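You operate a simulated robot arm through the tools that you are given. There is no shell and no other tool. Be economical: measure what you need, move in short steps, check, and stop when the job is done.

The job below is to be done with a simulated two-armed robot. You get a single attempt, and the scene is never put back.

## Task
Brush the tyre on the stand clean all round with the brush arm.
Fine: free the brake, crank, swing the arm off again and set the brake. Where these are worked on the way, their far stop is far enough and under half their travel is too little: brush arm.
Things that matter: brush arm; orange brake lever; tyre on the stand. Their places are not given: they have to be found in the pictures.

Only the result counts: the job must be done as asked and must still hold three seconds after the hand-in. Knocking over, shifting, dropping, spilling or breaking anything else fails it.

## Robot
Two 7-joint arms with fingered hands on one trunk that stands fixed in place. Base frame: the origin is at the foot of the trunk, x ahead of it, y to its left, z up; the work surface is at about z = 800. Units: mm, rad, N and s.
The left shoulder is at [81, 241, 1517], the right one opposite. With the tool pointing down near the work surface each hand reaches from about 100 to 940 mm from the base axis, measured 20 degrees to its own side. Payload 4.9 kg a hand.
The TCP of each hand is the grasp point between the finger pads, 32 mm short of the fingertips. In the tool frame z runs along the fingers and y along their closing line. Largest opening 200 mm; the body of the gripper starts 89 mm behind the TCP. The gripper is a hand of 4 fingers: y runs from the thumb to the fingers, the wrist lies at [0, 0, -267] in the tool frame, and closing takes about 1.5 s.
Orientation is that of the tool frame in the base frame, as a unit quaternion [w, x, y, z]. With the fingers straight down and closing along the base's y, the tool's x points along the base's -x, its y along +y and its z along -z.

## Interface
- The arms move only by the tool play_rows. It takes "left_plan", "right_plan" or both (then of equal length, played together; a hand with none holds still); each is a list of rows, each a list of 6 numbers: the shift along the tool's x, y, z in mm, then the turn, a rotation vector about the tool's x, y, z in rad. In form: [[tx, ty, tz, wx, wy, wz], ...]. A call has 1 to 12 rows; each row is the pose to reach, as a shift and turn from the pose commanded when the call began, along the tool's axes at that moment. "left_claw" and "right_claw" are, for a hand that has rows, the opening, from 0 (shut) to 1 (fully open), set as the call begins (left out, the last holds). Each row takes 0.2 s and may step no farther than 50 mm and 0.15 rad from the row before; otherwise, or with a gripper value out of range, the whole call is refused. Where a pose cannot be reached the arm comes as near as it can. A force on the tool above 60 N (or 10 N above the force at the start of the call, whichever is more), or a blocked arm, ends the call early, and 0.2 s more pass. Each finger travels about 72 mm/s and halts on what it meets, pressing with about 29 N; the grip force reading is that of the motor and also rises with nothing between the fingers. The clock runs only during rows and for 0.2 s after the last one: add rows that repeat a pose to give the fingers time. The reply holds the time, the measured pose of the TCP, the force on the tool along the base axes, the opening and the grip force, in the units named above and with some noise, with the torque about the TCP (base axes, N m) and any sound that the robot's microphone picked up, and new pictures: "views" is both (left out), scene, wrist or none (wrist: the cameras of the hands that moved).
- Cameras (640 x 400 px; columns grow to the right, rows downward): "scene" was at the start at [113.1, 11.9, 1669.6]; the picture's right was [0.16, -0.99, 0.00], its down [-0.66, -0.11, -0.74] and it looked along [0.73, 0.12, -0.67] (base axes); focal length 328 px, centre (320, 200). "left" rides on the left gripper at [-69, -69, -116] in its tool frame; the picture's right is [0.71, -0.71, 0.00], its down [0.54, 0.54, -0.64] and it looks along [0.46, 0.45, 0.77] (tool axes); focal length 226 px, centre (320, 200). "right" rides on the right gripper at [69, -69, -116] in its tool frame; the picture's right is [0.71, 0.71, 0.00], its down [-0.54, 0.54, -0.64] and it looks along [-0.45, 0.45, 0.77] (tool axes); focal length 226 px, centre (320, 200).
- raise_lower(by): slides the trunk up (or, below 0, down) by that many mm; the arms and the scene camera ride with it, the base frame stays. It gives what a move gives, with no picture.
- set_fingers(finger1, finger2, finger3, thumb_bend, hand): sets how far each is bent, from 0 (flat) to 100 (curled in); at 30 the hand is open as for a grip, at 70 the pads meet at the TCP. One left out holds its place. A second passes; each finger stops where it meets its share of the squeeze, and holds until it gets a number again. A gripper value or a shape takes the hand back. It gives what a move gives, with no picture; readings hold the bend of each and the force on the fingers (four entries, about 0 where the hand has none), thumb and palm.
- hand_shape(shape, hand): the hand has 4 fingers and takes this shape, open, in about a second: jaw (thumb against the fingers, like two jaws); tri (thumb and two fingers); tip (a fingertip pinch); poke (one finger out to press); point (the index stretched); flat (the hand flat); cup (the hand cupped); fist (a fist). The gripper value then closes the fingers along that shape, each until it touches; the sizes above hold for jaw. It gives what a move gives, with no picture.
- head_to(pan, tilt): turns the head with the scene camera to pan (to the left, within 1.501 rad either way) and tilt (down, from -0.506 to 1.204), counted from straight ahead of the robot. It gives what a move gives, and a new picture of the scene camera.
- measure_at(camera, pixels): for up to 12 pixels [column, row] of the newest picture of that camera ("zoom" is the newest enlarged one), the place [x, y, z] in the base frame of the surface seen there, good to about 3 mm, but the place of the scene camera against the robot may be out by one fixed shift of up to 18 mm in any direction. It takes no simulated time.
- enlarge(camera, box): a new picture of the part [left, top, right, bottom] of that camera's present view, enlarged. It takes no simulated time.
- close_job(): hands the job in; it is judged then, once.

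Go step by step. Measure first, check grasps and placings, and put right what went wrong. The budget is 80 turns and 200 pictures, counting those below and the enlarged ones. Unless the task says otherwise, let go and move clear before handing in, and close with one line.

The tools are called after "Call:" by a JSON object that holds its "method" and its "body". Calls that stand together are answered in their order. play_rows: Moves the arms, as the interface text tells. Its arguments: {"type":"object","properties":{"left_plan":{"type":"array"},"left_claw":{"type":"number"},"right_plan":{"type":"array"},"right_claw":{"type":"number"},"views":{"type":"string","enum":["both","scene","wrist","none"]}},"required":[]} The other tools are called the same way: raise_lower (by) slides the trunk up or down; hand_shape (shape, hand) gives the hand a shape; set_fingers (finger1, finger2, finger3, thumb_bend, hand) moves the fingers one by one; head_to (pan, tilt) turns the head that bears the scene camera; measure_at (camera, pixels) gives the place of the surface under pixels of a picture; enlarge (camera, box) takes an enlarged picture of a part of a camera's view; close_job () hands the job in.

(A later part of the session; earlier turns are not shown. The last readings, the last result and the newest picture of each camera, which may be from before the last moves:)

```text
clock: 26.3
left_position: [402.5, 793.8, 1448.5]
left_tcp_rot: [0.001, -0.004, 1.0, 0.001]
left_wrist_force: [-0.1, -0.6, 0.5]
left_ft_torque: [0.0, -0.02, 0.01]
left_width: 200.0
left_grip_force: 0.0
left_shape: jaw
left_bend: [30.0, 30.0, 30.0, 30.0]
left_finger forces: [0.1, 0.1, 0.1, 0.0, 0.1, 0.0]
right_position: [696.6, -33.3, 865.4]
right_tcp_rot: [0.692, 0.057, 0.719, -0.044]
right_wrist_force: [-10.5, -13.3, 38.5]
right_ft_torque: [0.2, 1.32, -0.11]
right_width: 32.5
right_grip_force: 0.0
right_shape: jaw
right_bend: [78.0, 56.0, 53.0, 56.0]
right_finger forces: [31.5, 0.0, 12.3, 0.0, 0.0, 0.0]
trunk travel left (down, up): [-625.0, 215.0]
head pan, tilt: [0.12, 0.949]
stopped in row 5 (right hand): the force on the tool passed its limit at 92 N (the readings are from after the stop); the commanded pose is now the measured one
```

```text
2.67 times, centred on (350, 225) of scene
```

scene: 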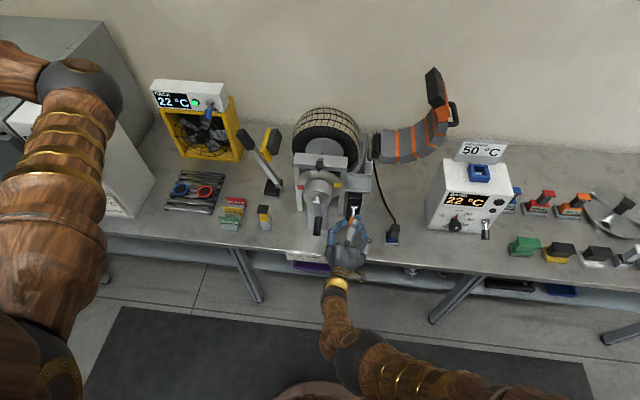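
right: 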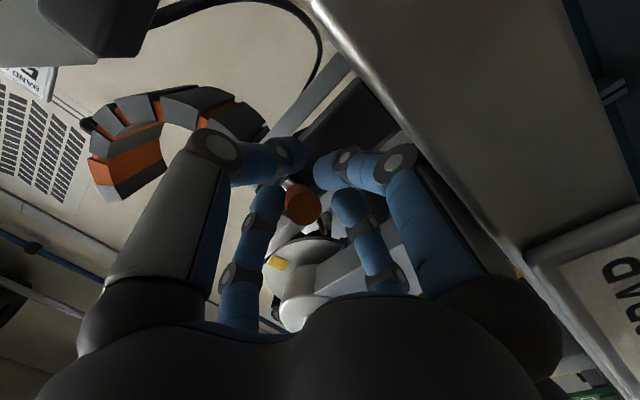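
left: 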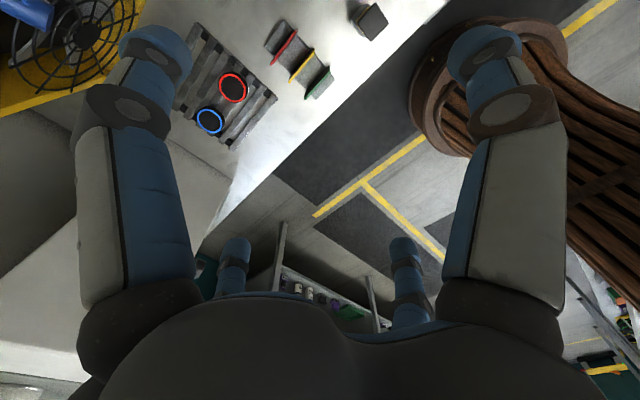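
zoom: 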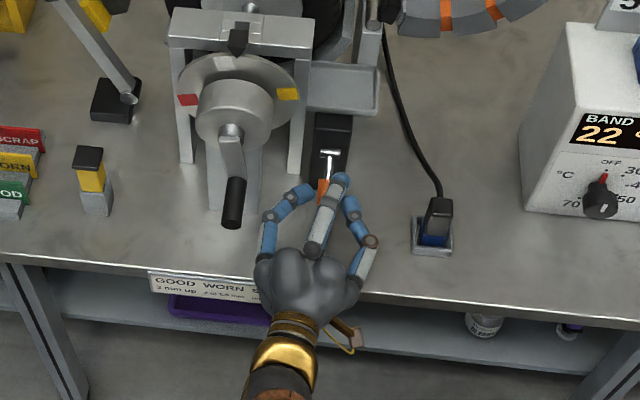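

Knob is now at about z 878 (lever ≈ -22°) while the lower digit touched the table. I'll open, back out, pitch down and then press the knob from above with closed tips to make sure of the stop.

Call:
{"method": "play_rows", "body": {"right_plan": [[-6, 0, -2, 0, 0, 0], [-10, 0, -20, 0, 0, 0], [-12, 0, -55, 0, 0, 0], [-25, 0, -90, 0, 0.1, 0], [-55, 0, -110, 0, 0.24, 0], [-85, 0, -110, 0, 0.38, 0], [-115, 0, -100, 0, 0.52, 0], [-140, 0, -75, 0, 0.66, 0], [-150, 0, -45, 0, 0.8, 0]], "right_claw": 0.35}}

Call:
{"method": "enlarge", "body": {"camera": "scene", "box": [280, 150, 420, 300]}}

```text
clock: 28.3
left_position: [407.0, 798.3, 1444.0]
left_tcp_rot: [-0.001, -0.004, 1.0, -0.001]
left_wrist_force: [-0.8, 0.8, -0.1]
left_ft_torque: [-0.08, -0.08, -0.01]
left_width: 199.9
left_grip_force: 0.1
left_shape: jaw
left_bend: [30.0, 30.0, 30.0, 30.0]
left_finger forces: [0.0, 0.0, 0.1, 0.0, 0.0, 0.1]
right_position: [667.9, -27.4, 1019.8]
right_tcp_rot: [0.372, 0.11, 0.922, -0.013]
right_wrist_force: [6.5, -0.3, 2.4]
right_ft_torque: [0.05, 0.72, 0.23]
right_width: 70.0
right_grip_force: 0.1
right_shape: jaw
right_bend: [45.0, 45.0, 45.0, 44.0]
right_finger forces: [0.0, 0.0, 0.0, 0.0, 0.0, 0.0]
trunk travel left (down, up): [-625.0, 215.0]
head pan, tilt: [0.12, 0.949]
```

scene: 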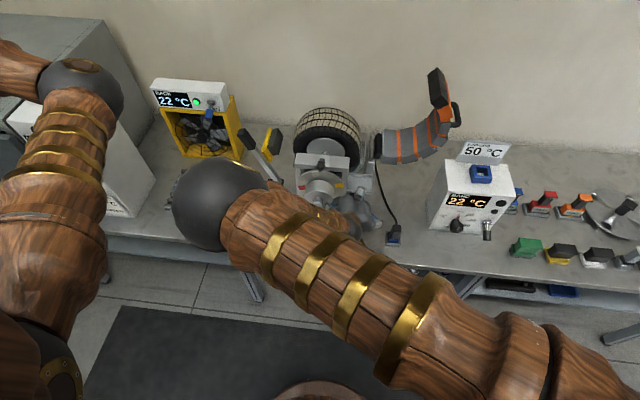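
right: 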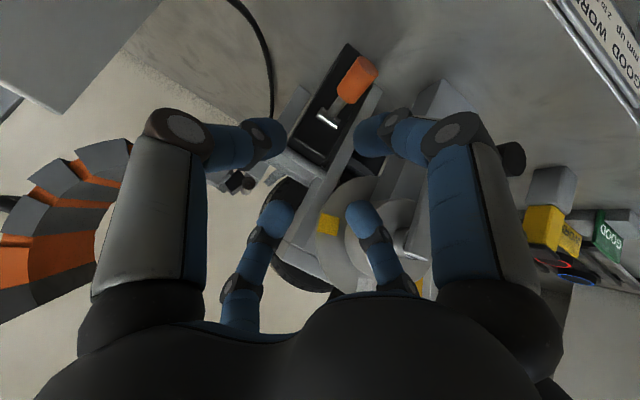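

```text
2.67 times, centred on (350, 225) of scene
```

zoom: 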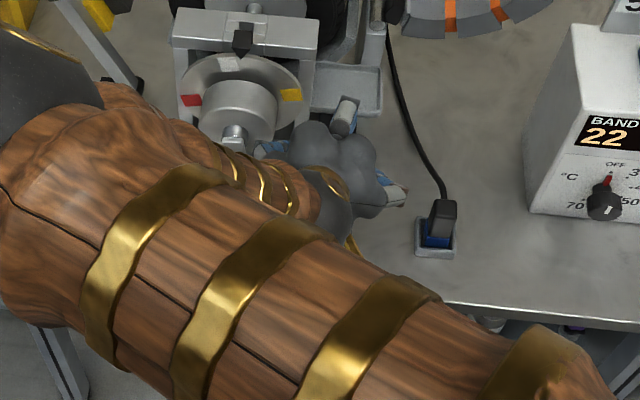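

Measure the lever now at (360,80) in the right view.

Call:
{"method": "measure_at", "body": {"camera": "right", "pixels": [[366, 68], [357, 82], [348, 97], [335, 115], [328, 122], [345, 130], [395, 225], [415, 250], [370, 225], [510, 158]]}}

Call:
{"method": "enlarge", "body": {"camera": "right", "box": [270, 30, 430, 150]}}

```text
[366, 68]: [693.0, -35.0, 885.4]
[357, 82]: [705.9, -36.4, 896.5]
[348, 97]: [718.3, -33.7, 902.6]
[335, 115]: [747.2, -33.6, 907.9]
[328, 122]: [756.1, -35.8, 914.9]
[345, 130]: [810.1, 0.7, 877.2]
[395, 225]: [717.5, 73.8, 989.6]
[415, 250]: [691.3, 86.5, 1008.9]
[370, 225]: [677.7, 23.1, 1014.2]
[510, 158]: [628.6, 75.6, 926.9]
```

```text
3.33 times, centred on (350, 90) of right
```

zoom: 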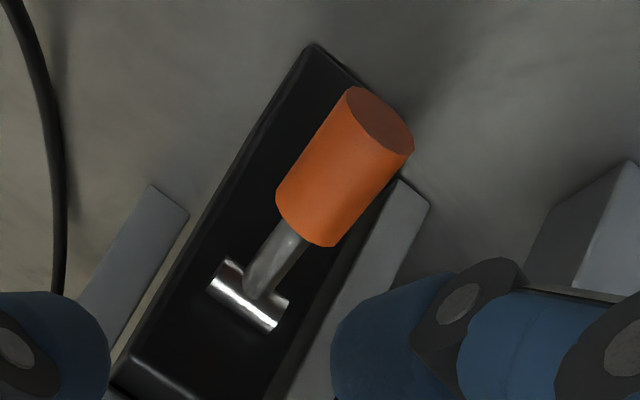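

The lever slopes about -28° now, mirror of before. A gentle push from above with closed tips will confirm it's at its stop.

Call:
{"method": "play_rows", "body": {"right_plan": [[0, 0, 0, 0, 0, 0], [0, 0, 0, 0, 0, 0], [0, 0, 0, 0, 0, 0], [28, -4, 35, 0, 0, 0], [56, -9, 70, 0, 0, 0], [63, -10, 77, 0, 0, 0], [70, -10, 84, 0, 0, 0], [77, -11, 91, 0, 0, 0], [84, -11, 99, 0, 0, 0]], "right_claw": 0}}

```text
clock: 30.1
left_position: [399.1, 796.9, 1447.7]
left_tcp_rot: [0.002, -0.003, 1.0, 0.0]
left_wrist_force: [0.8, 0.0, 1.1]
left_ft_torque: [0.02, 0.03, 0.01]
left_width: 200.1
left_grip_force: 0.1
left_shape: jaw
left_bend: [30.0, 30.0, 30.0, 30.0]
left_finger forces: [0.1, 0.0, 0.0, 0.0, 0.0, 0.0]
right_position: [664.2, -34.9, 909.2]
right_tcp_rot: [0.361, 0.07, 0.93, -0.017]
right_wrist_force: [-34.4, -2.5, 58.7]
right_ft_torque: [-0.07, -1.45, -0.07]
right_width: 0.0
right_grip_force: 29.3
right_shape: jaw
right_bend: [70.0, 70.0, 70.0, 70.0]
right_finger forces: [0.1, 0.0, 117.7, 0.0, 0.0, 0.1]
trunk travel left (down, up): [-625.0, 215.0]
head pan, tilt: [0.12, 0.949]
stopped in row 8 (right hand): the force on the tool passed its limit at 69 N (the readings are from after the stop); the commanded pose is now the measured one
```

scene: 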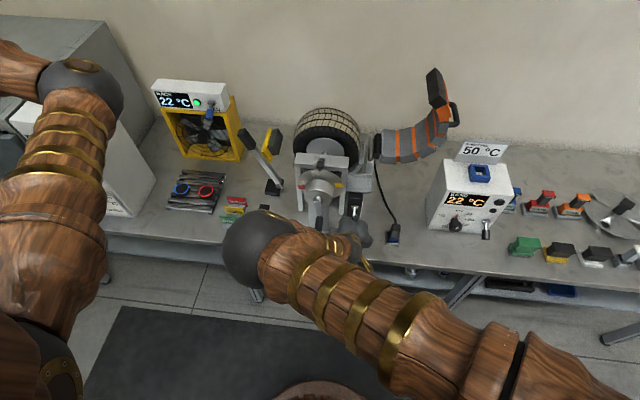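
right: 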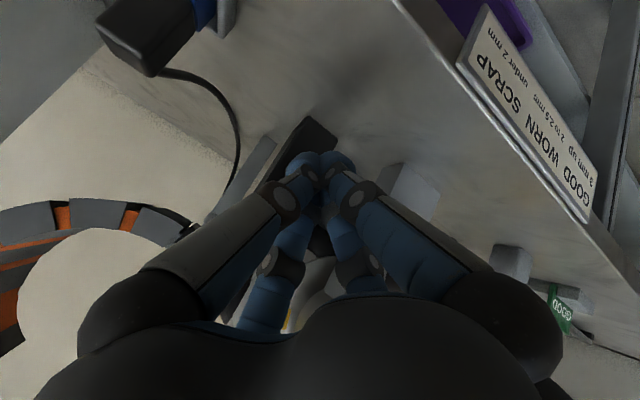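

The knob is firmly at its lower stop (69 N). Retreat the right hand and bring the left hand toward the brush lever.

Call:
{"method": "play_rows", "body": {"right_plan": [[0, 0, -20, 0, 0, 0], [0, 0, -50, 0, 0, 0], [0, 0, -80, 0, 0, 0], [0, 0, -110, 0, 0, 0], [0, 0, -110, 0, 0, 0], [0, 0, -110, 0, 0, 0], [0, 0, -110, 0, 0, 0], [0, 0, -110, 0, 0, 0], [0, 0, -110, 0, 0, 0], [0, 0, -110, 0, 0, 0]], "left_plan": [[-30, -35, 10, 0, 0, 0], [-60, -70, 20, 0, 0, 0], [-90, -105, 30, 0, 0, 0], [-120, -140, 40, 0, 0, 0], [-150, -175, 50, 0, 0, 0], [-180, -210, 60, 0, 0, 0], [-210, -245, 70, 0, 0, 0], [-240, -280, 80, 0, 0, 0], [-270, -315, 90, 0, 0, 0], [-300, -347, 97, 0, 0, 0]]}}

```text
clock: 31.5
left_position: [505.7, 682.7, 1389.1]
left_tcp_rot: [0.003, -0.094, 0.996, -0.001]
left_wrist_force: [-0.4, -0.8, 0.3]
left_ft_torque: [-0.04, 0.0, 0.0]
left_width: 199.9
left_grip_force: 0.1
left_shape: jaw
left_bend: [30.0, 30.0, 30.0, 30.0]
left_finger forces: [0.0, 0.1, 0.0, 0.1, 0.0, 0.1]
right_position: [590.4, -53.9, 973.9]
right_tcp_rot: [0.351, 0.072, 0.933, -0.035]
right_wrist_force: [0.0, 0.4, 0.2]
right_ft_torque: [0.0, -0.01, 0.05]
right_width: 0.0
right_grip_force: 28.9
right_shape: jaw
right_bend: [70.0, 70.0, 70.0, 70.0]
right_finger forces: [0.0, 0.0, 0.1, 0.0, 0.0, 0.0]
trunk travel left (down, up): [-625.0, 215.0]
head pan, tilt: [0.12, 0.949]
stopped in row 6 (left hand): the arm was blocked; the commanded pose is now the measured one
```

scene: 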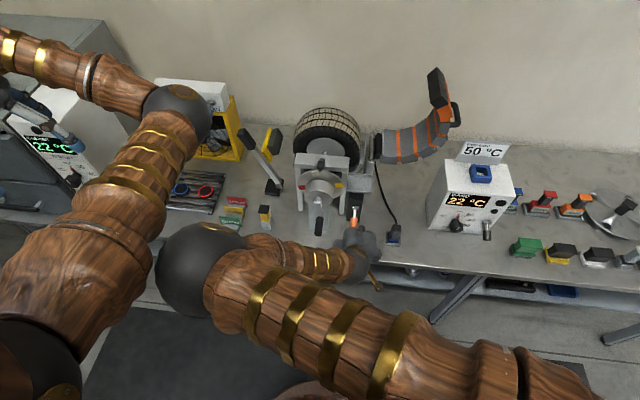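
right: 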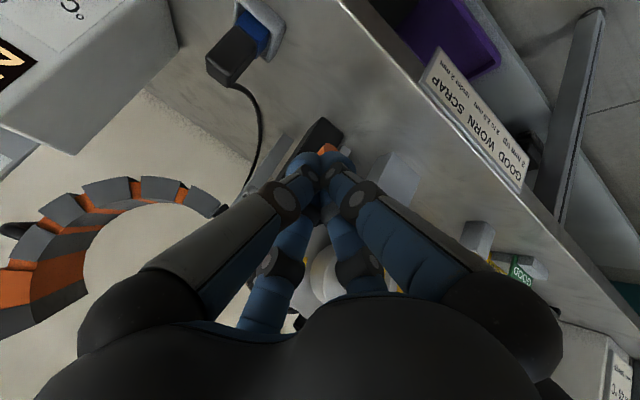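
left: 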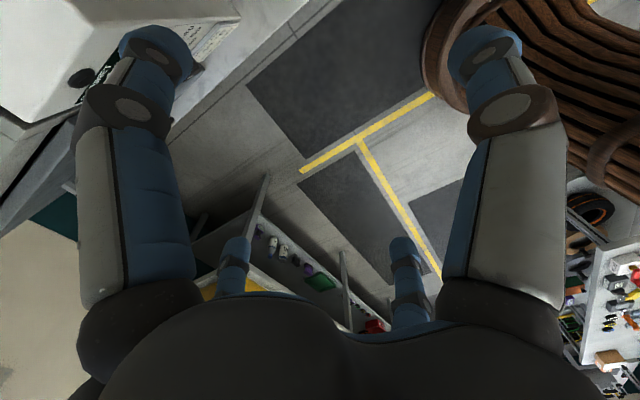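

The arms' elbows interfere, so I'll park the right arm out to the right first.

Call:
{"method": "play_rows", "body": {"right_plan": [[-16, -39, -5, 0, 0, 0], [-33, -78, -9, 0, 0, 0], [-50, -118, -14, 0, 0, 0], [-66, -157, -19, 0, 0, 0], [-82, -196, -24, 0, 0, 0], [-99, -235, -28, 0, 0, 0], [-115, -275, -33, 0, 0, 0], [-132, -314, -38, 0, 0, 0], [-148, -353, -42, 0, 0, 0], [-165, -392, -47, 0, 0, 0], [-175, -430, -47, 0, 0, 0], [-185, -468, -47, 0, 0, 0]], "views": "scene"}}

```text
clock: 34.1
left_position: [509.5, 679.0, 1390.3]
left_tcp_rot: [0.003, -0.092, 0.996, 0.0]
left_wrist_force: [0.0, 0.6, 0.0]
left_ft_torque: [0.03, -0.01, -0.01]
left_width: 200.0
left_grip_force: 0.1
left_shape: jaw
left_bend: [30.0, 30.0, 30.0, 30.0]
left_finger forces: [0.0, 0.0, 0.0, 0.1, 0.1, 0.1]
right_position: [622.8, -532.2, 1137.7]
right_tcp_rot: [0.351, 0.072, 0.933, -0.034]
right_wrist_force: [0.3, 0.6, 0.4]
right_ft_torque: [-0.02, 0.01, 0.0]
right_width: 0.1
right_grip_force: 28.7
right_shape: jaw
right_bend: [70.0, 70.0, 70.0, 70.0]
right_finger forces: [0.0, 0.1, 0.1, 0.1, 0.0, 0.0]
trunk travel left (down, up): [-625.0, 215.0]
head pan, tilt: [0.12, 0.949]
```

scene: 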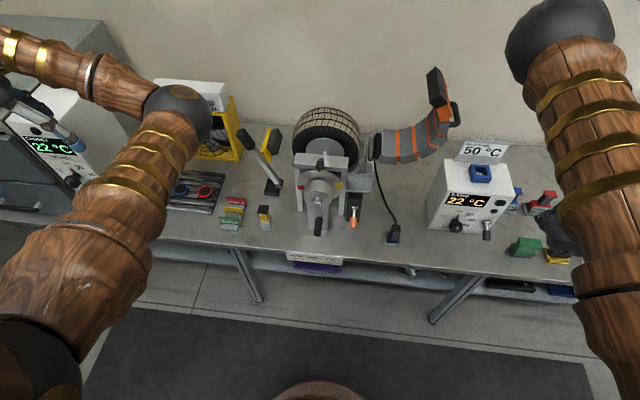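

Clear now. Check the heights of the fan box (205,105) and the lever before moving the left hand over.

Call:
{"method": "measure_at", "body": {"camera": "scene", "pixels": [[190, 85], [225, 92], [218, 150], [236, 145], [240, 131], [247, 141], [252, 150], [262, 165], [275, 185], [270, 140], [277, 140], [335, 135]]}}

Call:
{"method": "enlarge", "body": {"camera": "scene", "box": [220, 110, 340, 210]}}

```text
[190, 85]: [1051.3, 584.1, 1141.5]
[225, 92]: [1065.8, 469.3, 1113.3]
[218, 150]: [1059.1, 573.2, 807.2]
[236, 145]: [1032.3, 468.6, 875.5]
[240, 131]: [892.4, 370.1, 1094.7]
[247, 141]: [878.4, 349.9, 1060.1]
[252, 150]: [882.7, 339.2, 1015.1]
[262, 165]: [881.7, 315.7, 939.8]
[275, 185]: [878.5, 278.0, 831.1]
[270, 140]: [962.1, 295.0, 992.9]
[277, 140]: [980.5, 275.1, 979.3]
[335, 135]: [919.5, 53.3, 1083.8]
```

```text
4.00 times, centred on (280, 160) of scene
```

zoom: 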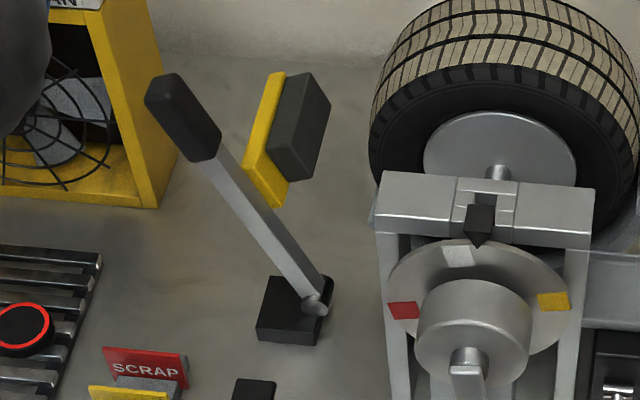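

Lever axis runs from pivot (878,268,825) to top (887,370,1098); fan is clear. Bring the left hand above the grip, tilted along the lever, partly closed.

Call:
{"method": "play_rows", "body": {"left_plan": [[-27, -30, 18, 0, 0, 0], [-53, -60, 36, 0.04, 0.01, 0], [-80, -90, 54, 0.08, 0.015, 0], [-106, -120, 72, 0.12, 0.02, 0], [-132, -150, 90, 0.16, 0.03, 0], [-158, -180, 108, 0.2, 0.04, 0], [-185, -210, 126, 0.24, 0.045, 0], [-211, -240, 144, 0.295, 0.055, 0], [-238, -270, 162, 0.295, 0.055, 0], [-264, -300, 180, 0.295, 0.055, 0], [-290, -328, 196, 0.295, 0.055, 0], [-316, -355, 212, 0.295, 0.055, 0]], "left_claw": 0.4}}

```text
clock: 36.7
left_position: [886.8, 389.6, 1177.0]
left_tcp_rot: [-0.013, -0.091, 0.984, -0.15]
left_wrist_force: [0.4, -0.1, -0.6]
left_ft_torque: [0.01, -0.01, -0.02]
left_width: 80.4
left_grip_force: 0.0
left_shape: jaw
left_bend: [42.0, 42.0, 42.0, 41.0]
left_finger forces: [0.0, 0.0, 0.0, 0.1, 0.0, 0.0]
right_position: [623.6, -530.6, 1136.5]
right_tcp_rot: [0.351, 0.072, 0.933, -0.035]
right_wrist_force: [-0.2, -0.1, -0.6]
right_ft_torque: [-0.02, 0.01, -0.03]
right_width: 0.5
right_grip_force: 28.7
right_shape: jaw
right_bend: [70.0, 70.0, 70.0, 70.0]
right_finger forces: [0.1, 0.0, 0.0, 0.0, 0.1, 0.1]
trunk travel left (down, up): [-625.0, 215.0]
head pan, tilt: [0.12, 0.949]
```

scene: 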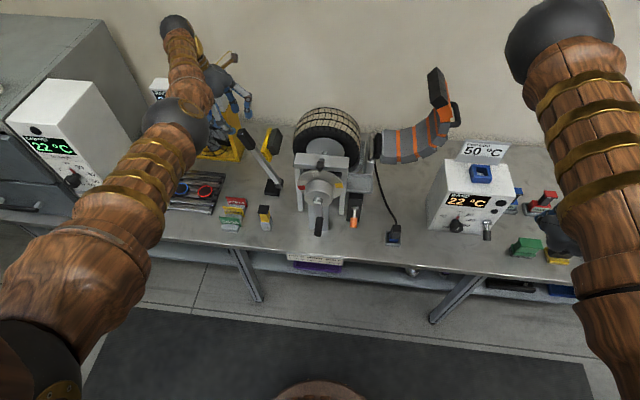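
left: 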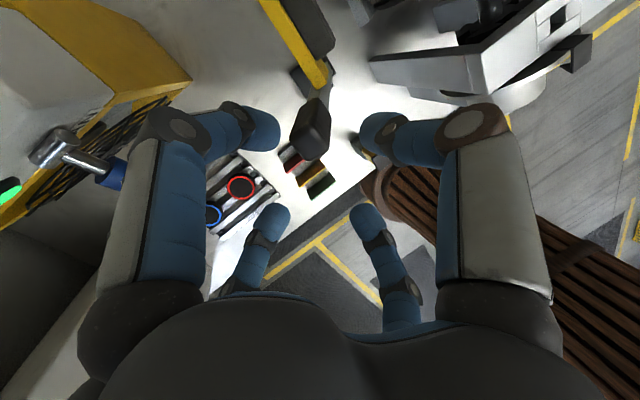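

The grip top shows at (312,130) in the left view, roughly centred between the digits. Measure it for alignment.

Call:
{"method": "measure_at", "body": {"camera": "left", "pixels": [[314, 115], [310, 140], [325, 130], [300, 130], [312, 155]]}}

```text
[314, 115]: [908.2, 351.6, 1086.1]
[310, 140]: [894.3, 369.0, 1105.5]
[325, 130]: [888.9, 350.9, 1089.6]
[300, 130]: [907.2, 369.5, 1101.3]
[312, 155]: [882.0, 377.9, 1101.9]
```

Grip axis is at x≈893; descend 113 mm along the tool axis with a 6 mm shift, then close to a loose cage.

Call:
{"method": "play_rows", "body": {"left_plan": [[-6, 1, 20, 0, 0, 0], [-6, 1, 50, 0, 0, 0], [-6, 1, 80, 0, 0, 0], [-6, 1, 100, 0, 0, 0], [-6, 1, 113, 0, 0, 0]], "views": "wrist"}}

Call:
{"method": "play_rows", "body": {"left_plan": [[0, 0, 0, 0, 0, 0], [0, 0, 0, 0, 0, 0], [0, 0, 0, 0, 0, 0], [0, 0, 0, 0, 0, 0]], "left_claw": 0.16}}

```text
clock: 37.9
left_position: [877.3, 358.2, 1077.5]
left_tcp_rot: [-0.012, -0.091, 0.984, -0.15]
left_wrist_force: [0.0, 0.0, -0.5]
left_ft_torque: [-0.02, -0.02, 0.0]
left_width: 80.3
left_grip_force: 0.0
left_shape: jaw
left_bend: [42.0, 42.0, 42.0, 41.0]
left_finger forces: [0.1, 0.0, 0.0, 0.0, 0.0, 0.0]
left hand out of reach, approached as far as the arm can: row 3, 4, 5
right_position: [622.9, -528.9, 1138.9]
right_tcp_rot: [0.352, 0.071, 0.933, -0.035]
right_wrist_force: [1.0, 0.5, -0.6]
right_ft_torque: [-0.01, 0.02, -0.02]
right_width: 0.2
right_grip_force: 29.1
right_shape: jaw
right_bend: [70.0, 70.0, 70.0, 70.0]
right_finger forces: [0.1, 0.0, 0.0, 0.1, 0.0, 0.0]
trunk travel left (down, up): [-625.0, 215.0]
head pan, tilt: [0.12, 0.949]
```

left: 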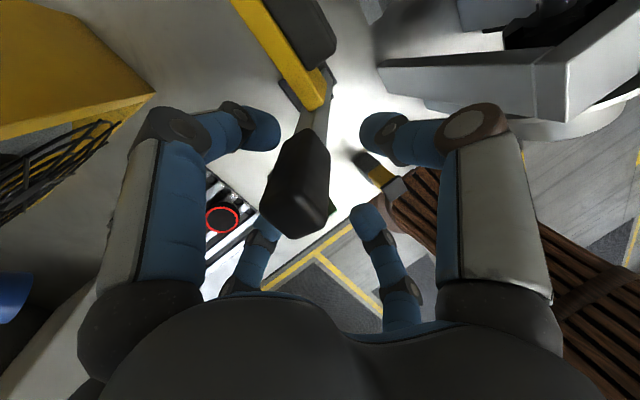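

```text
clock: 38.9
left_position: [878.2, 357.7, 1077.9]
left_tcp_rot: [-0.011, -0.091, 0.985, -0.149]
left_wrist_force: [11.6, 4.5, 8.5]
left_ft_torque: [0.08, -0.57, 0.17]
left_width: 33.1
left_grip_force: 0.0
left_shape: jaw
left_bend: [52.0, 57.0, 57.0, 56.0]
left_finger forces: [11.5, 0.7, 0.1, 0.0, 0.0, 0.0]
right_position: [624.6, -530.8, 1137.8]
right_tcp_rot: [0.351, 0.071, 0.933, -0.035]
right_wrist_force: [-0.1, 0.4, -0.9]
right_ft_torque: [-0.01, 0.02, 0.01]
right_width: 0.1
right_grip_force: 29.0
right_shape: jaw
right_bend: [70.0, 70.0, 70.0, 70.0]
right_finger forces: [0.1, 0.0, 0.0, 0.0, 0.1, 0.0]
trunk travel left (down, up): [-625.0, 215.0]
head pan, tilt: [0.12, 0.949]
```

scene: 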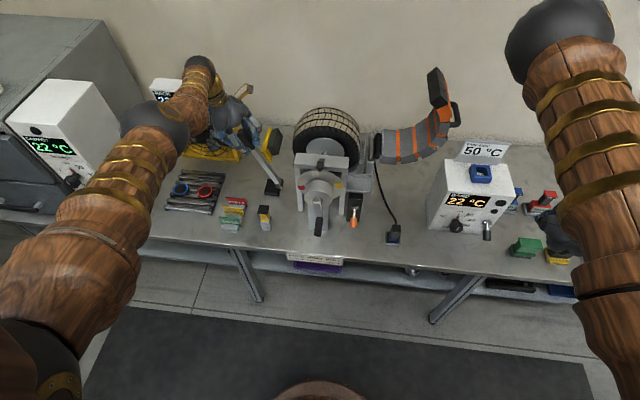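
left: 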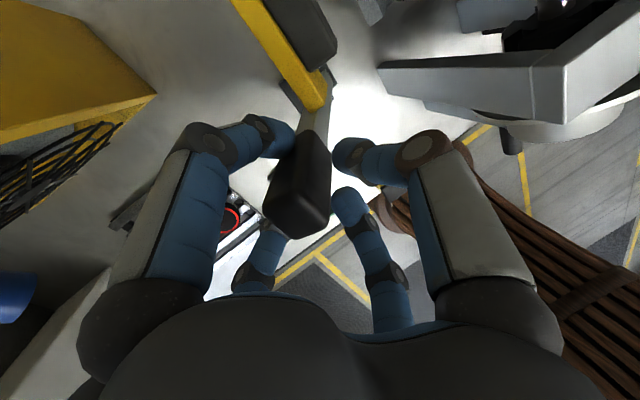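

The grip is caged. Swing it toward the tyre along its arc in steps, watching force.

Call:
{"method": "play_rows", "body": {"left_plan": [[2, -9, 0, -0.03, -0.006, 0], [3.4, -18, 0.6, -0.07, -0.013, 0], [5, -27, 1, -0.1, -0.019, 0], [6.8, -36.7, 1.2, -0.137, -0.026, 0], [8.4, -45.5, 2.4, -0.17, -0.032, 0], [10.1, -54.5, 3.7, -0.206, -0.038, 0]]}}

```text
clock: 40.3
left_position: [898.5, 304.3, 1085.6]
left_tcp_rot: [-0.005, -0.092, 0.995, -0.045]
left_wrist_force: [-4.1, 0.5, 1.4]
left_ft_torque: [0.03, 0.14, -0.03]
left_width: 32.6
left_grip_force: 0.1
left_shape: jaw
left_bend: [57.0, 57.0, 56.0, 56.0]
left_finger forces: [0.0, 0.7, 3.5, 0.0, 0.1, 0.0]
left hand out of reach, approached as far as the arm can: row 2, 3, 4, 5, 6
right_position: [622.0, -531.2, 1137.5]
right_tcp_rot: [0.351, 0.071, 0.933, -0.034]
right_wrist_force: [1.1, -0.7, -0.1]
right_ft_torque: [0.05, 0.01, 0.01]
right_width: 0.0
right_grip_force: 29.1
right_shape: jaw
right_bend: [70.0, 70.0, 70.0, 70.0]
right_finger forces: [0.1, 0.0, 0.0, 0.0, 0.1, 0.0]
trunk travel left (down, up): [-625.0, 215.0]
head pan, tilt: [0.12, 0.949]
```

scene: 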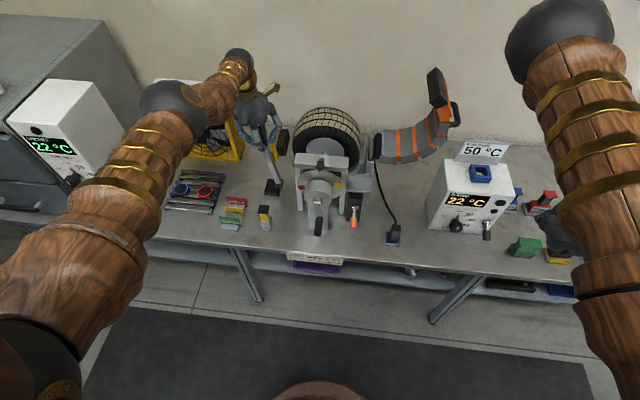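
left: 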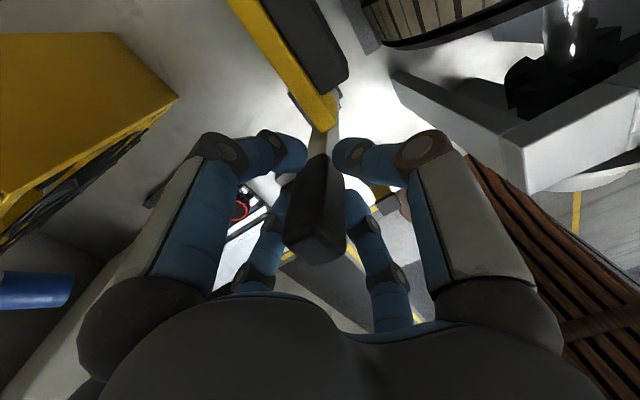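

Lever follows at low force. Continue the swing until the brush meets the tyre.

Call:
{"method": "play_rows", "body": {"left_plan": [[2, -11, 0, -0.04, -0.008, 0], [4, -22, 1, -0.08, -0.016, 0], [6, -33, 2, -0.12, -0.023, 0], [8, -44, 3, -0.16, -0.03, 0], [10, -54, 4, -0.2, -0.038, 0], [12, -65, 6, -0.24, -0.045, 0]]}}

Call:
{"method": "enlarge", "body": {"camera": "scene", "box": [220, 90, 380, 210]}}

```text
clock: 41.7
left_position: [901.3, 242.1, 1084.2]
left_tcp_rot: [0.009, -0.093, 0.993, 0.076]
left_wrist_force: [-0.4, 8.0, 4.9]
left_ft_torque: [0.31, 0.07, -0.04]
left_width: 33.3
left_grip_force: 0.1
left_shape: jaw
left_bend: [57.0, 52.0, 56.0, 56.0]
left_finger forces: [0.0, 9.3, 1.4, 0.0, 0.0, 0.0]
left hand out of reach, approached as far as the arm can: row 2, 3, 4, 5, 6
right_position: [623.8, -528.5, 1138.4]
right_tcp_rot: [0.351, 0.071, 0.933, -0.035]
right_wrist_force: [0.4, -0.7, 0.0]
right_ft_torque: [-0.01, -0.04, 0.04]
right_width: 0.0
right_grip_force: 28.8
right_shape: jaw
right_bend: [70.0, 70.0, 70.0, 70.0]
right_finger forces: [0.0, 0.0, 0.0, 0.0, 0.1, 0.1]
trunk travel left (down, up): [-625.0, 215.0]
head pan, tilt: [0.12, 0.949]
```

scene: 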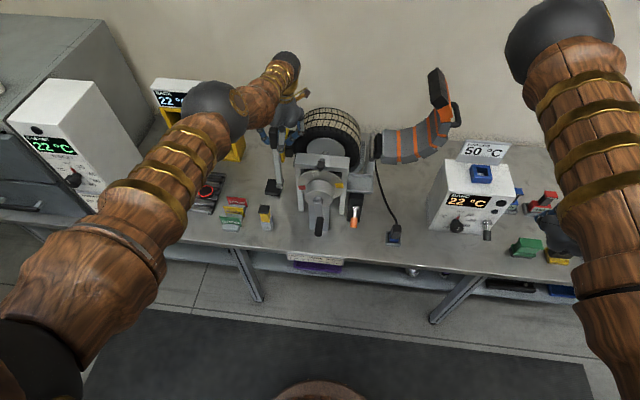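
left: 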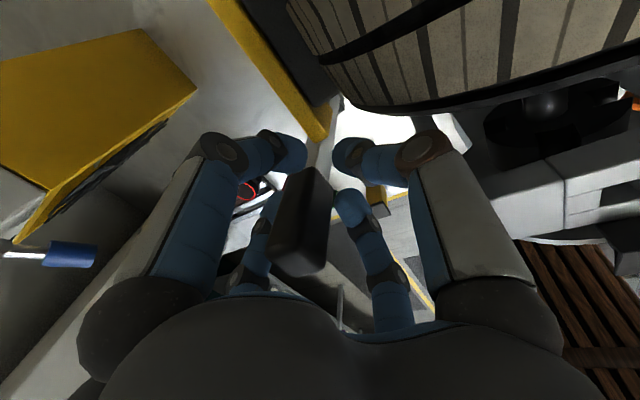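

```text
3.33 times, centred on (300, 150) of scene
```

zoom: 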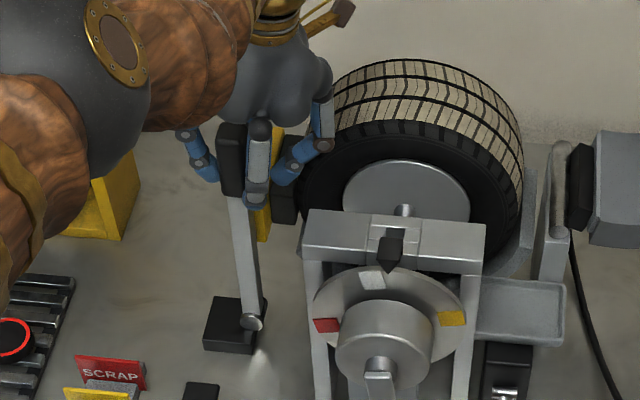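

Brush nearly on the tyre (zoom 283,195). Push slightly further until force rises.

Call:
{"method": "play_rows", "body": {"left_plan": [[1, -6, 0, -0.02, -0.004, 0], [2, -12, -1, -0.045, -0.008, 0], [3, -18, -2, -0.07, -0.012, 0], [4, -24, -3, -0.09, -0.016, 0]], "views": "none"}}

Call:
{"method": "enlarge", "body": {"camera": "scene", "box": [220, 90, 380, 210]}}

Call:
{"method": "enlarge", "body": {"camera": "left", "box": [200, 0, 500, 300]}}

```text
clock: 42.7
left_position: [899.2, 218.7, 1082.8]
left_tcp_rot: [0.012, -0.092, 0.989, 0.119]
left_wrist_force: [2.3, 20.4, -1.2]
left_ft_torque: [-0.03, 0.0, -0.21]
left_width: 33.3
left_grip_force: 0.1
left_shape: jaw
left_bend: [57.0, 47.0, 57.0, 56.0]
left_finger forces: [0.0, 19.5, 0.0, 0.1, 0.1, 0.0]
right_position: [624.2, -527.1, 1138.3]
right_tcp_rot: [0.351, 0.07, 0.933, -0.035]
right_wrist_force: [0.5, 0.2, -0.5]
right_ft_torque: [0.01, 0.02, -0.01]
right_width: 0.0
right_grip_force: 28.5
right_shape: jaw
right_bend: [70.0, 70.0, 70.0, 70.0]
right_finger forces: [0.0, 0.0, 0.0, 0.0, 0.0, 0.0]
trunk travel left (down, up): [-625.0, 215.0]
head pan, tilt: [0.12, 0.949]
```

```text
3.33 times, centred on (300, 150) of scene
```

zoom: 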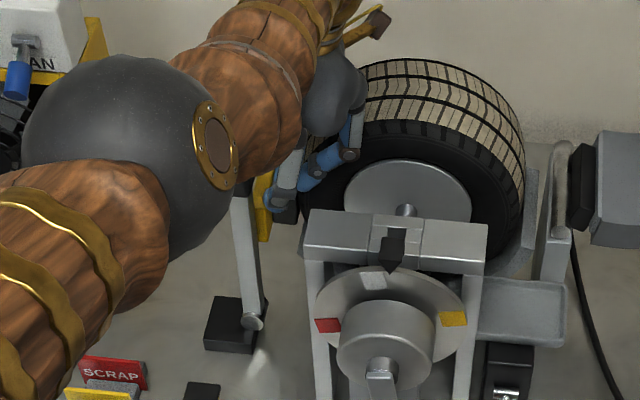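

```text
1.33 times, centred on (350, 150) of left
```

zoom: 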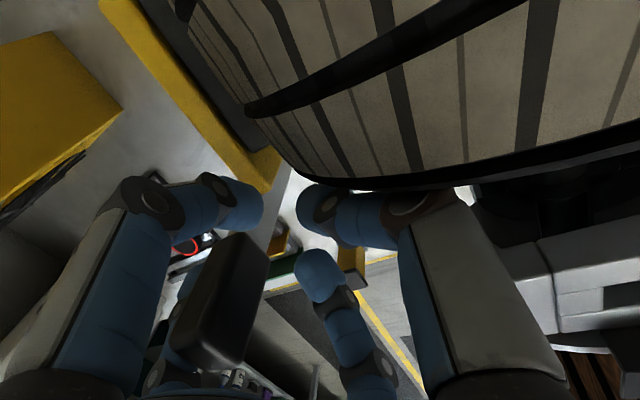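

Brush is against the tyre and the lever is at its stop (finger pressing 19.5 N). Now release upward to see whether it stays.

Call:
{"method": "play_rows", "body": {"left_plan": [[-3, 15, 2, 0.06, 0.01, 0], [-3, 15, 2, 0.06, 0.01, 0], [-3, 15, 2, 0.06, 0.01, 0], [-3, 15, 0, 0.06, 0.01, 0], [-3, 15, -35, 0.06, 0.01, 0], [-3, 15, -75, 0.06, 0.01, 0], [-3, 15, -120, 0.06, 0.01, 0], [30, 45, -130, 0.06, 0.01, 0]], "left_claw": 0.4}}

Call:
{"method": "enlarge", "body": {"camera": "scene", "box": [220, 90, 380, 210]}}

```text
clock: 44.5
left_position: [863.9, 218.2, 1218.0]
left_tcp_rot: [0.012, -0.091, 0.992, 0.091]
left_wrist_force: [-1.0, -1.3, 0.6]
left_ft_torque: [-0.04, -0.01, -0.02]
left_width: 79.9
left_grip_force: 0.0
left_shape: jaw
left_bend: [43.0, 42.0, 43.0, 41.0]
left_finger forces: [0.1, 0.0, 0.1, 0.0, 0.1, 0.1]
right_position: [621.2, -530.8, 1138.4]
right_tcp_rot: [0.352, 0.072, 0.932, -0.035]
right_wrist_force: [-0.9, 0.5, -0.3]
right_ft_torque: [0.03, -0.01, -0.01]
right_width: 0.0
right_grip_force: 28.9
right_shape: jaw
right_bend: [70.0, 70.0, 70.0, 70.0]
right_finger forces: [0.0, 0.0, 0.0, 0.0, 0.0, 0.0]
trunk travel left (down, up): [-625.0, 215.0]
head pan, tilt: [0.12, 0.949]
```

scene: 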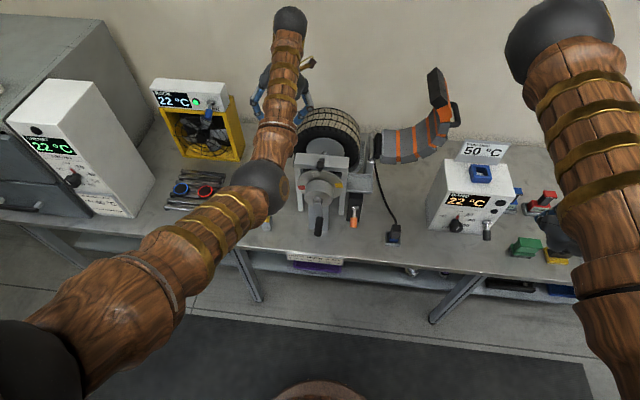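
left: 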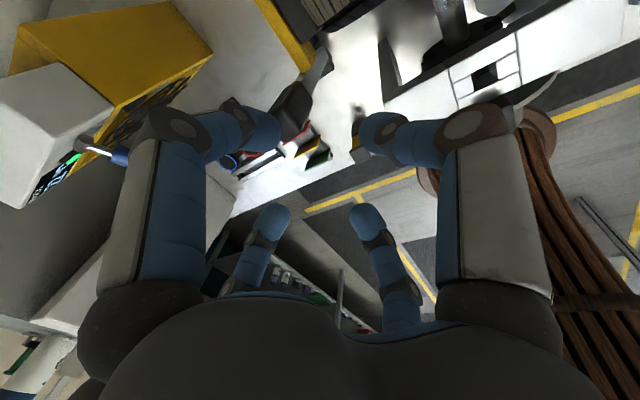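

```text
3.33 times, centred on (300, 150) of scene
```

zoom: 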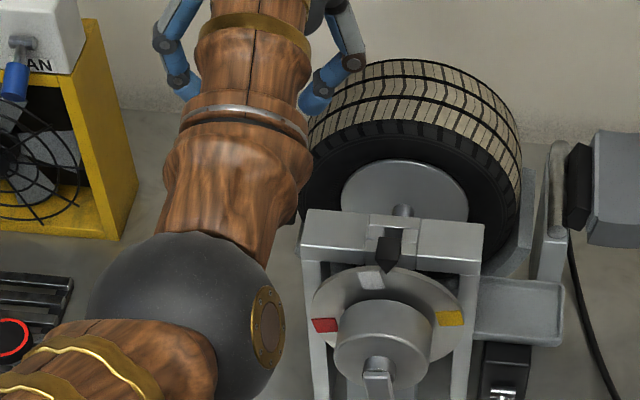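

The lever seems to stay (left view (290,110)). Move the left arm clear to the left.

Call:
{"method": "play_rows", "body": {"left_plan": [[20, 30, -25, 0, 0, 0], [45, 64, -40, 0, 0, 0], [70, 102, -50, 0, 0, 0], [95, 140, -60, 0, 0, 0], [120, 178, -65, 0, 0, 0], [145, 216, -70, 0, 0, 0], [170, 254, -75, 0, 0, 0], [195, 292, -80, 0, 0, 0], [220, 330, -84, 0, 0, 0], [240, 368, -84, 0, 0, 0], [260, 400, -84, 0, 0, 0], [277, 429, -84, 0, 0, 0]], "views": "scene"}}

Call:
{"method": "enlarge", "body": {"camera": "scene", "box": [220, 90, 380, 250]}}

```text
clock: 47.1
left_position: [510.6, 570.2, 1366.9]
left_tcp_rot: [0.011, -0.091, 0.992, 0.09]
left_wrist_force: [-0.2, 0.3, -0.2]
left_ft_torque: [-0.01, -0.03, -0.01]
left_width: 80.1
left_grip_force: 0.0
left_shape: jaw
left_bend: [43.0, 42.0, 43.0, 41.0]
left_finger forces: [0.1, 0.0, 0.1, 0.0, 0.0, 0.0]
right_position: [621.8, -530.3, 1138.8]
right_tcp_rot: [0.352, 0.072, 0.933, -0.035]
right_wrist_force: [-0.1, -0.2, 0.3]
right_ft_torque: [0.0, -0.03, 0.01]
right_width: 0.1
right_grip_force: 28.9
right_shape: jaw
right_bend: [70.0, 70.0, 70.0, 70.0]
right_finger forces: [0.0, 0.0, 0.1, 0.0, 0.0, 0.1]
trunk travel left (down, up): [-625.0, 215.0]
head pan, tilt: [0.12, 0.949]
```

scene: 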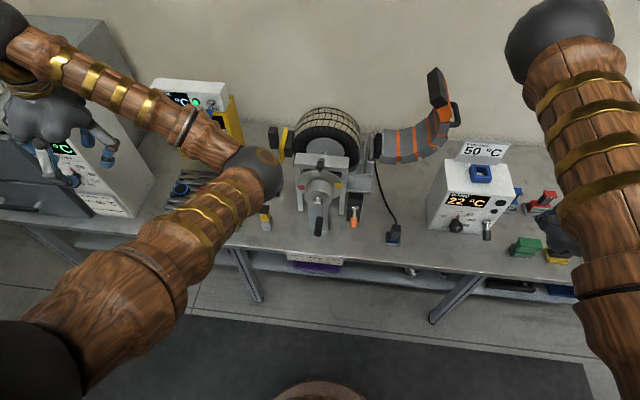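

```text
2.50 times, centred on (300, 170) of scene
```

zoom: 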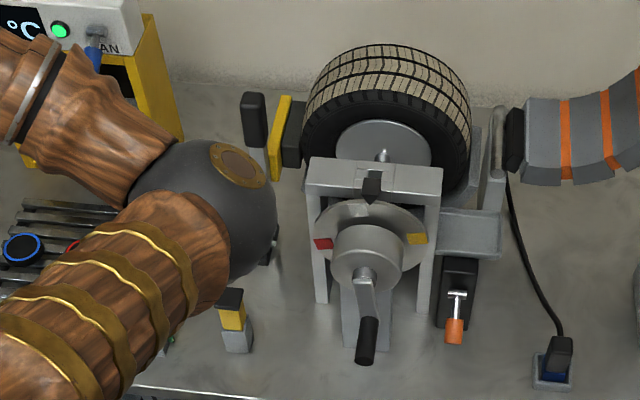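

Brush stays on the tyre by itself, brake lever is down. Now left arm further out, and right hand toward the crank (grip end at about (629,78,927)), pitching to forward.

Call:
{"method": "play_rows", "body": {"left_plan": [[8, 36, -5, 0, 0, 0], [16, 73, -10, 0, 0, 0], [24, 109, -16, 0, 0, 0], [31, 146, -21, 0, 0, 0], [39, 182, -26, 0, 0, 0], [47, 218, -32, 0, 0, 0], [55, 255, -37, 0, 0, 0], [55, 290, -37, 0, 0, 0], [55, 310, -37, 0, 0, 0], [55, 310, -37, 0, 0, 0], [55, 310, -37, 0, 0, 0]], "right_plan": [[17, 38, 1, 0, 0, 0], [33, 76, 2, 0, -0.03, 0], [50, 114, 3, 0, -0.06, 0], [67, 152, 5, 0, -0.1, 0], [83, 190, 6, 0, -0.15, 0], [100, 228, 7, 0, -0.2, 0], [117, 266, 9, 0, -0.25, 0], [134, 304, 10, 0, -0.3, 0], [150, 342, 11, 0, -0.35, 0], [167, 380, 12, 0, -0.4, 0], [184, 417, 14, 0, -0.45, 0]], "right_claw": 0.35}}

```text
clock: 49.5
left_position: [398.9, 853.9, 1455.3]
left_tcp_rot: [0.011, -0.091, 0.992, 0.09]
left_wrist_force: [-0.1, 0.7, 0.3]
left_ft_torque: [-0.05, -0.01, -0.02]
left_width: 80.0
left_grip_force: 0.1
left_shape: jaw
left_bend: [43.0, 42.0, 43.0, 41.0]
left_finger forces: [0.1, 0.0, 0.0, 0.0, 0.1, 0.1]
right_position: [562.8, -101.9, 999.9]
right_tcp_rot: [0.551, 0.062, 0.831, -0.05]
right_wrist_force: [0.1, 0.3, 0.0]
right_ft_torque: [0.0, -0.01, 0.0]
right_width: 69.8
right_grip_force: 0.1
right_shape: jaw
right_bend: [45.0, 45.0, 45.0, 44.0]
right_finger forces: [0.0, 0.0, 0.1, 0.0, 0.0, 0.0]
trunk travel left (down, up): [-625.0, 215.0]
head pan, tilt: [0.12, 0.949]
```

scene: 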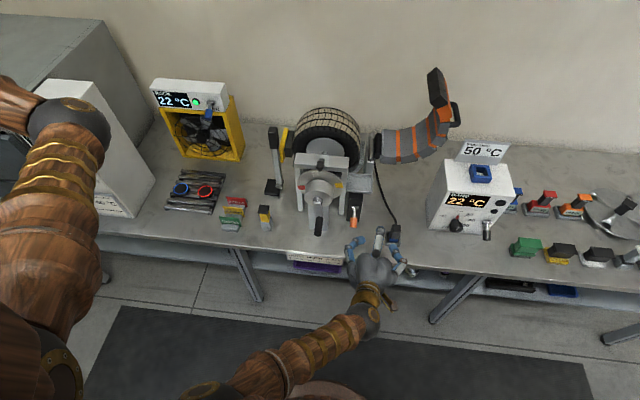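
right: 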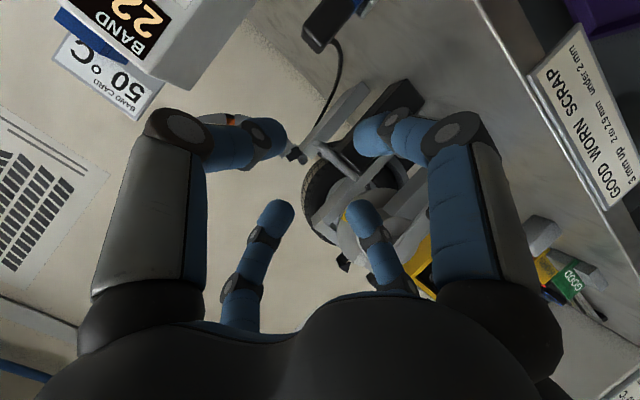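
left: 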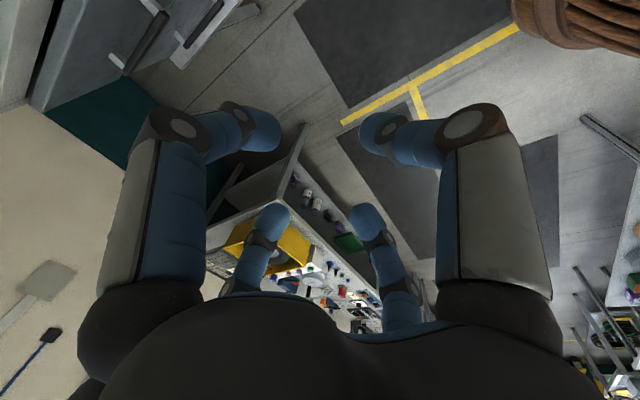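

Right arm posture is good. Move in front of the crank grip and straighten the hand.

Call:
{"method": "play_rows", "body": {"right_plan": [[14, 36, -1, -0.03, -0.04, -0.012], [28, 72, -2, -0.06, -0.08, -0.025], [42, 108, -3, -0.09, -0.12, -0.037], [56, 144, -4, -0.12, -0.16, -0.05], [70, 178, -5, -0.148, -0.2, -0.062]]}}

Call:
{"method": "enlarge", "body": {"camera": "right", "box": [220, 80, 420, 230]}}

```text
clock: 50.7
left_position: [400.2, 853.2, 1455.3]
left_tcp_rot: [0.012, -0.091, 0.992, 0.09]
left_wrist_force: [-0.3, -0.1, -0.4]
left_ft_torque: [0.0, 0.0, 0.0]
left_width: 80.2
left_grip_force: 0.1
left_shape: jaw
left_bend: [43.0, 42.0, 43.0, 41.0]
left_finger forces: [0.0, 0.0, 0.1, 0.0, 0.0, 0.0]
right_position: [561.4, 80.8, 934.9]
right_tcp_rot: [0.632, -0.009, 0.775, -0.012]
right_wrist_force: [0.1, 0.0, -0.2]
right_ft_torque: [0.01, 0.04, -0.03]
right_width: 69.7
right_grip_force: 0.0
right_shape: jaw
right_bend: [45.0, 45.0, 45.0, 44.0]
right_finger forces: [0.1, 0.0, 0.1, 0.0, 0.1, 0.0]
trunk travel left (down, up): [-625.0, 215.0]
head pan, tilt: [0.12, 0.949]
```

scene: 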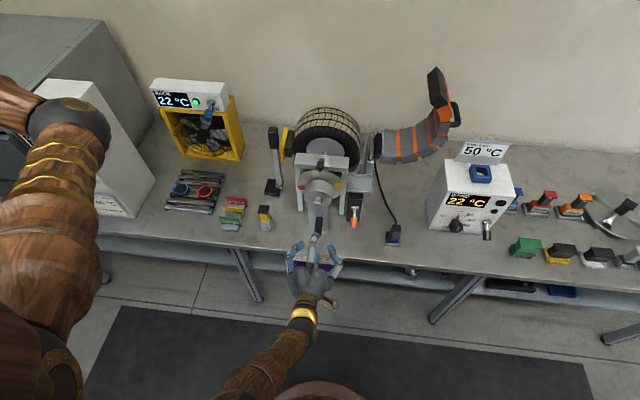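
right: 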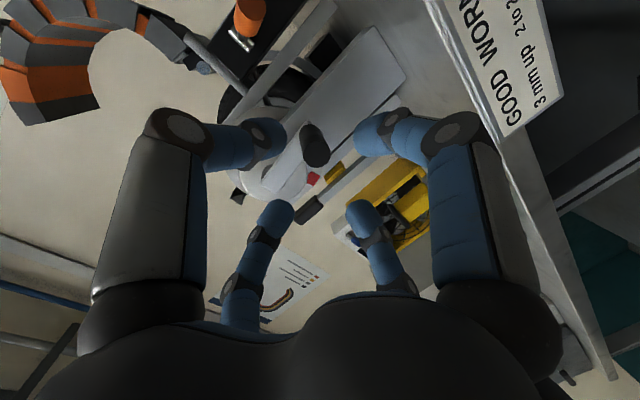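

```text
2.67 times, centred on (320, 155) of right
```

zoom: 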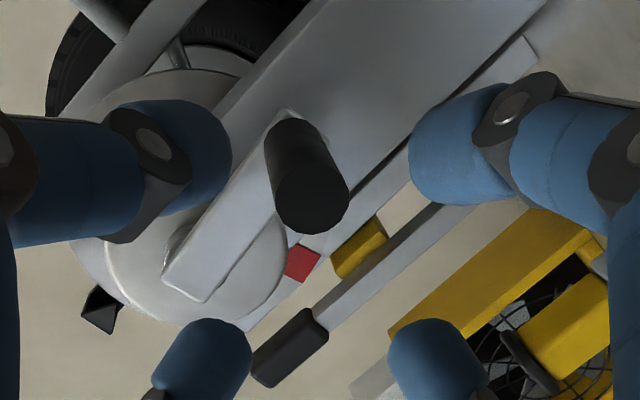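

Call:
{"method": "measure_at", "body": {"camera": "right", "pixels": [[317, 155], [312, 150], [317, 162], [305, 133], [318, 130], [285, 175], [290, 190]]}}

```text
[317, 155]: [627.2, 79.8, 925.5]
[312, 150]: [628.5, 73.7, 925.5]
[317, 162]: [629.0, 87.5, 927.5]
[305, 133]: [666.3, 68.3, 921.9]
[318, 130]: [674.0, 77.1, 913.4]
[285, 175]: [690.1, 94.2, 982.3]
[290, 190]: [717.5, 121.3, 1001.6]
```

Grip end centre is (627,80,925). I need the pivot centre: enlarge the scene view of the hub.

Call:
{"method": "enlarge", "body": {"camera": "scene", "box": [285, 140, 365, 240]}}

Call:
{"method": "measure_at", "body": {"camera": "scene", "pixels": [[302, 189], [338, 186], [319, 173], [320, 203], [320, 198], [319, 210], [305, 200], [335, 195], [317, 162]]}}

```text
4.00 times, centred on (325, 190) of scene
```

zoom: 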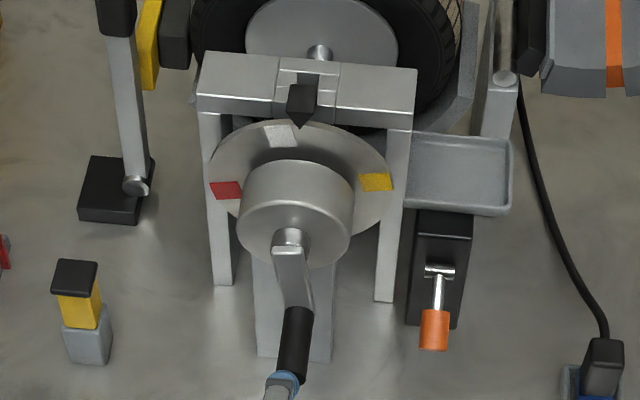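

```text
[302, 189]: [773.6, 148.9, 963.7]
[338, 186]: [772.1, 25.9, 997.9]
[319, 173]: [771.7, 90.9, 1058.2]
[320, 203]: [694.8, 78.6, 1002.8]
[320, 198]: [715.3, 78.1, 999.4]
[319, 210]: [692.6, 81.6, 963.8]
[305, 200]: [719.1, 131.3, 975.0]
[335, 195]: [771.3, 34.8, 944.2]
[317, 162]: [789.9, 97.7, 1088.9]
```

Call:
{"method": "measure_at", "body": {"camera": "scene", "pixels": [[301, 188], [339, 186], [315, 174], [317, 199], [317, 203], [317, 207], [315, 203], [319, 203], [317, 215], [298, 180], [342, 186], [318, 220]]}}

```text
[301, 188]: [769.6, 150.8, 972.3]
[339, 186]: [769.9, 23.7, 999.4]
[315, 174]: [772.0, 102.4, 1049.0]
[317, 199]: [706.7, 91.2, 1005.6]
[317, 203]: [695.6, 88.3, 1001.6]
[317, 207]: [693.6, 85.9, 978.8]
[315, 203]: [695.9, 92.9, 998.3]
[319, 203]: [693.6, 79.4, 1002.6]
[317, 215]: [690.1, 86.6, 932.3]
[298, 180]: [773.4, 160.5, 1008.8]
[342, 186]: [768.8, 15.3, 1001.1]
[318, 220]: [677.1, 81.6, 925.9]
```

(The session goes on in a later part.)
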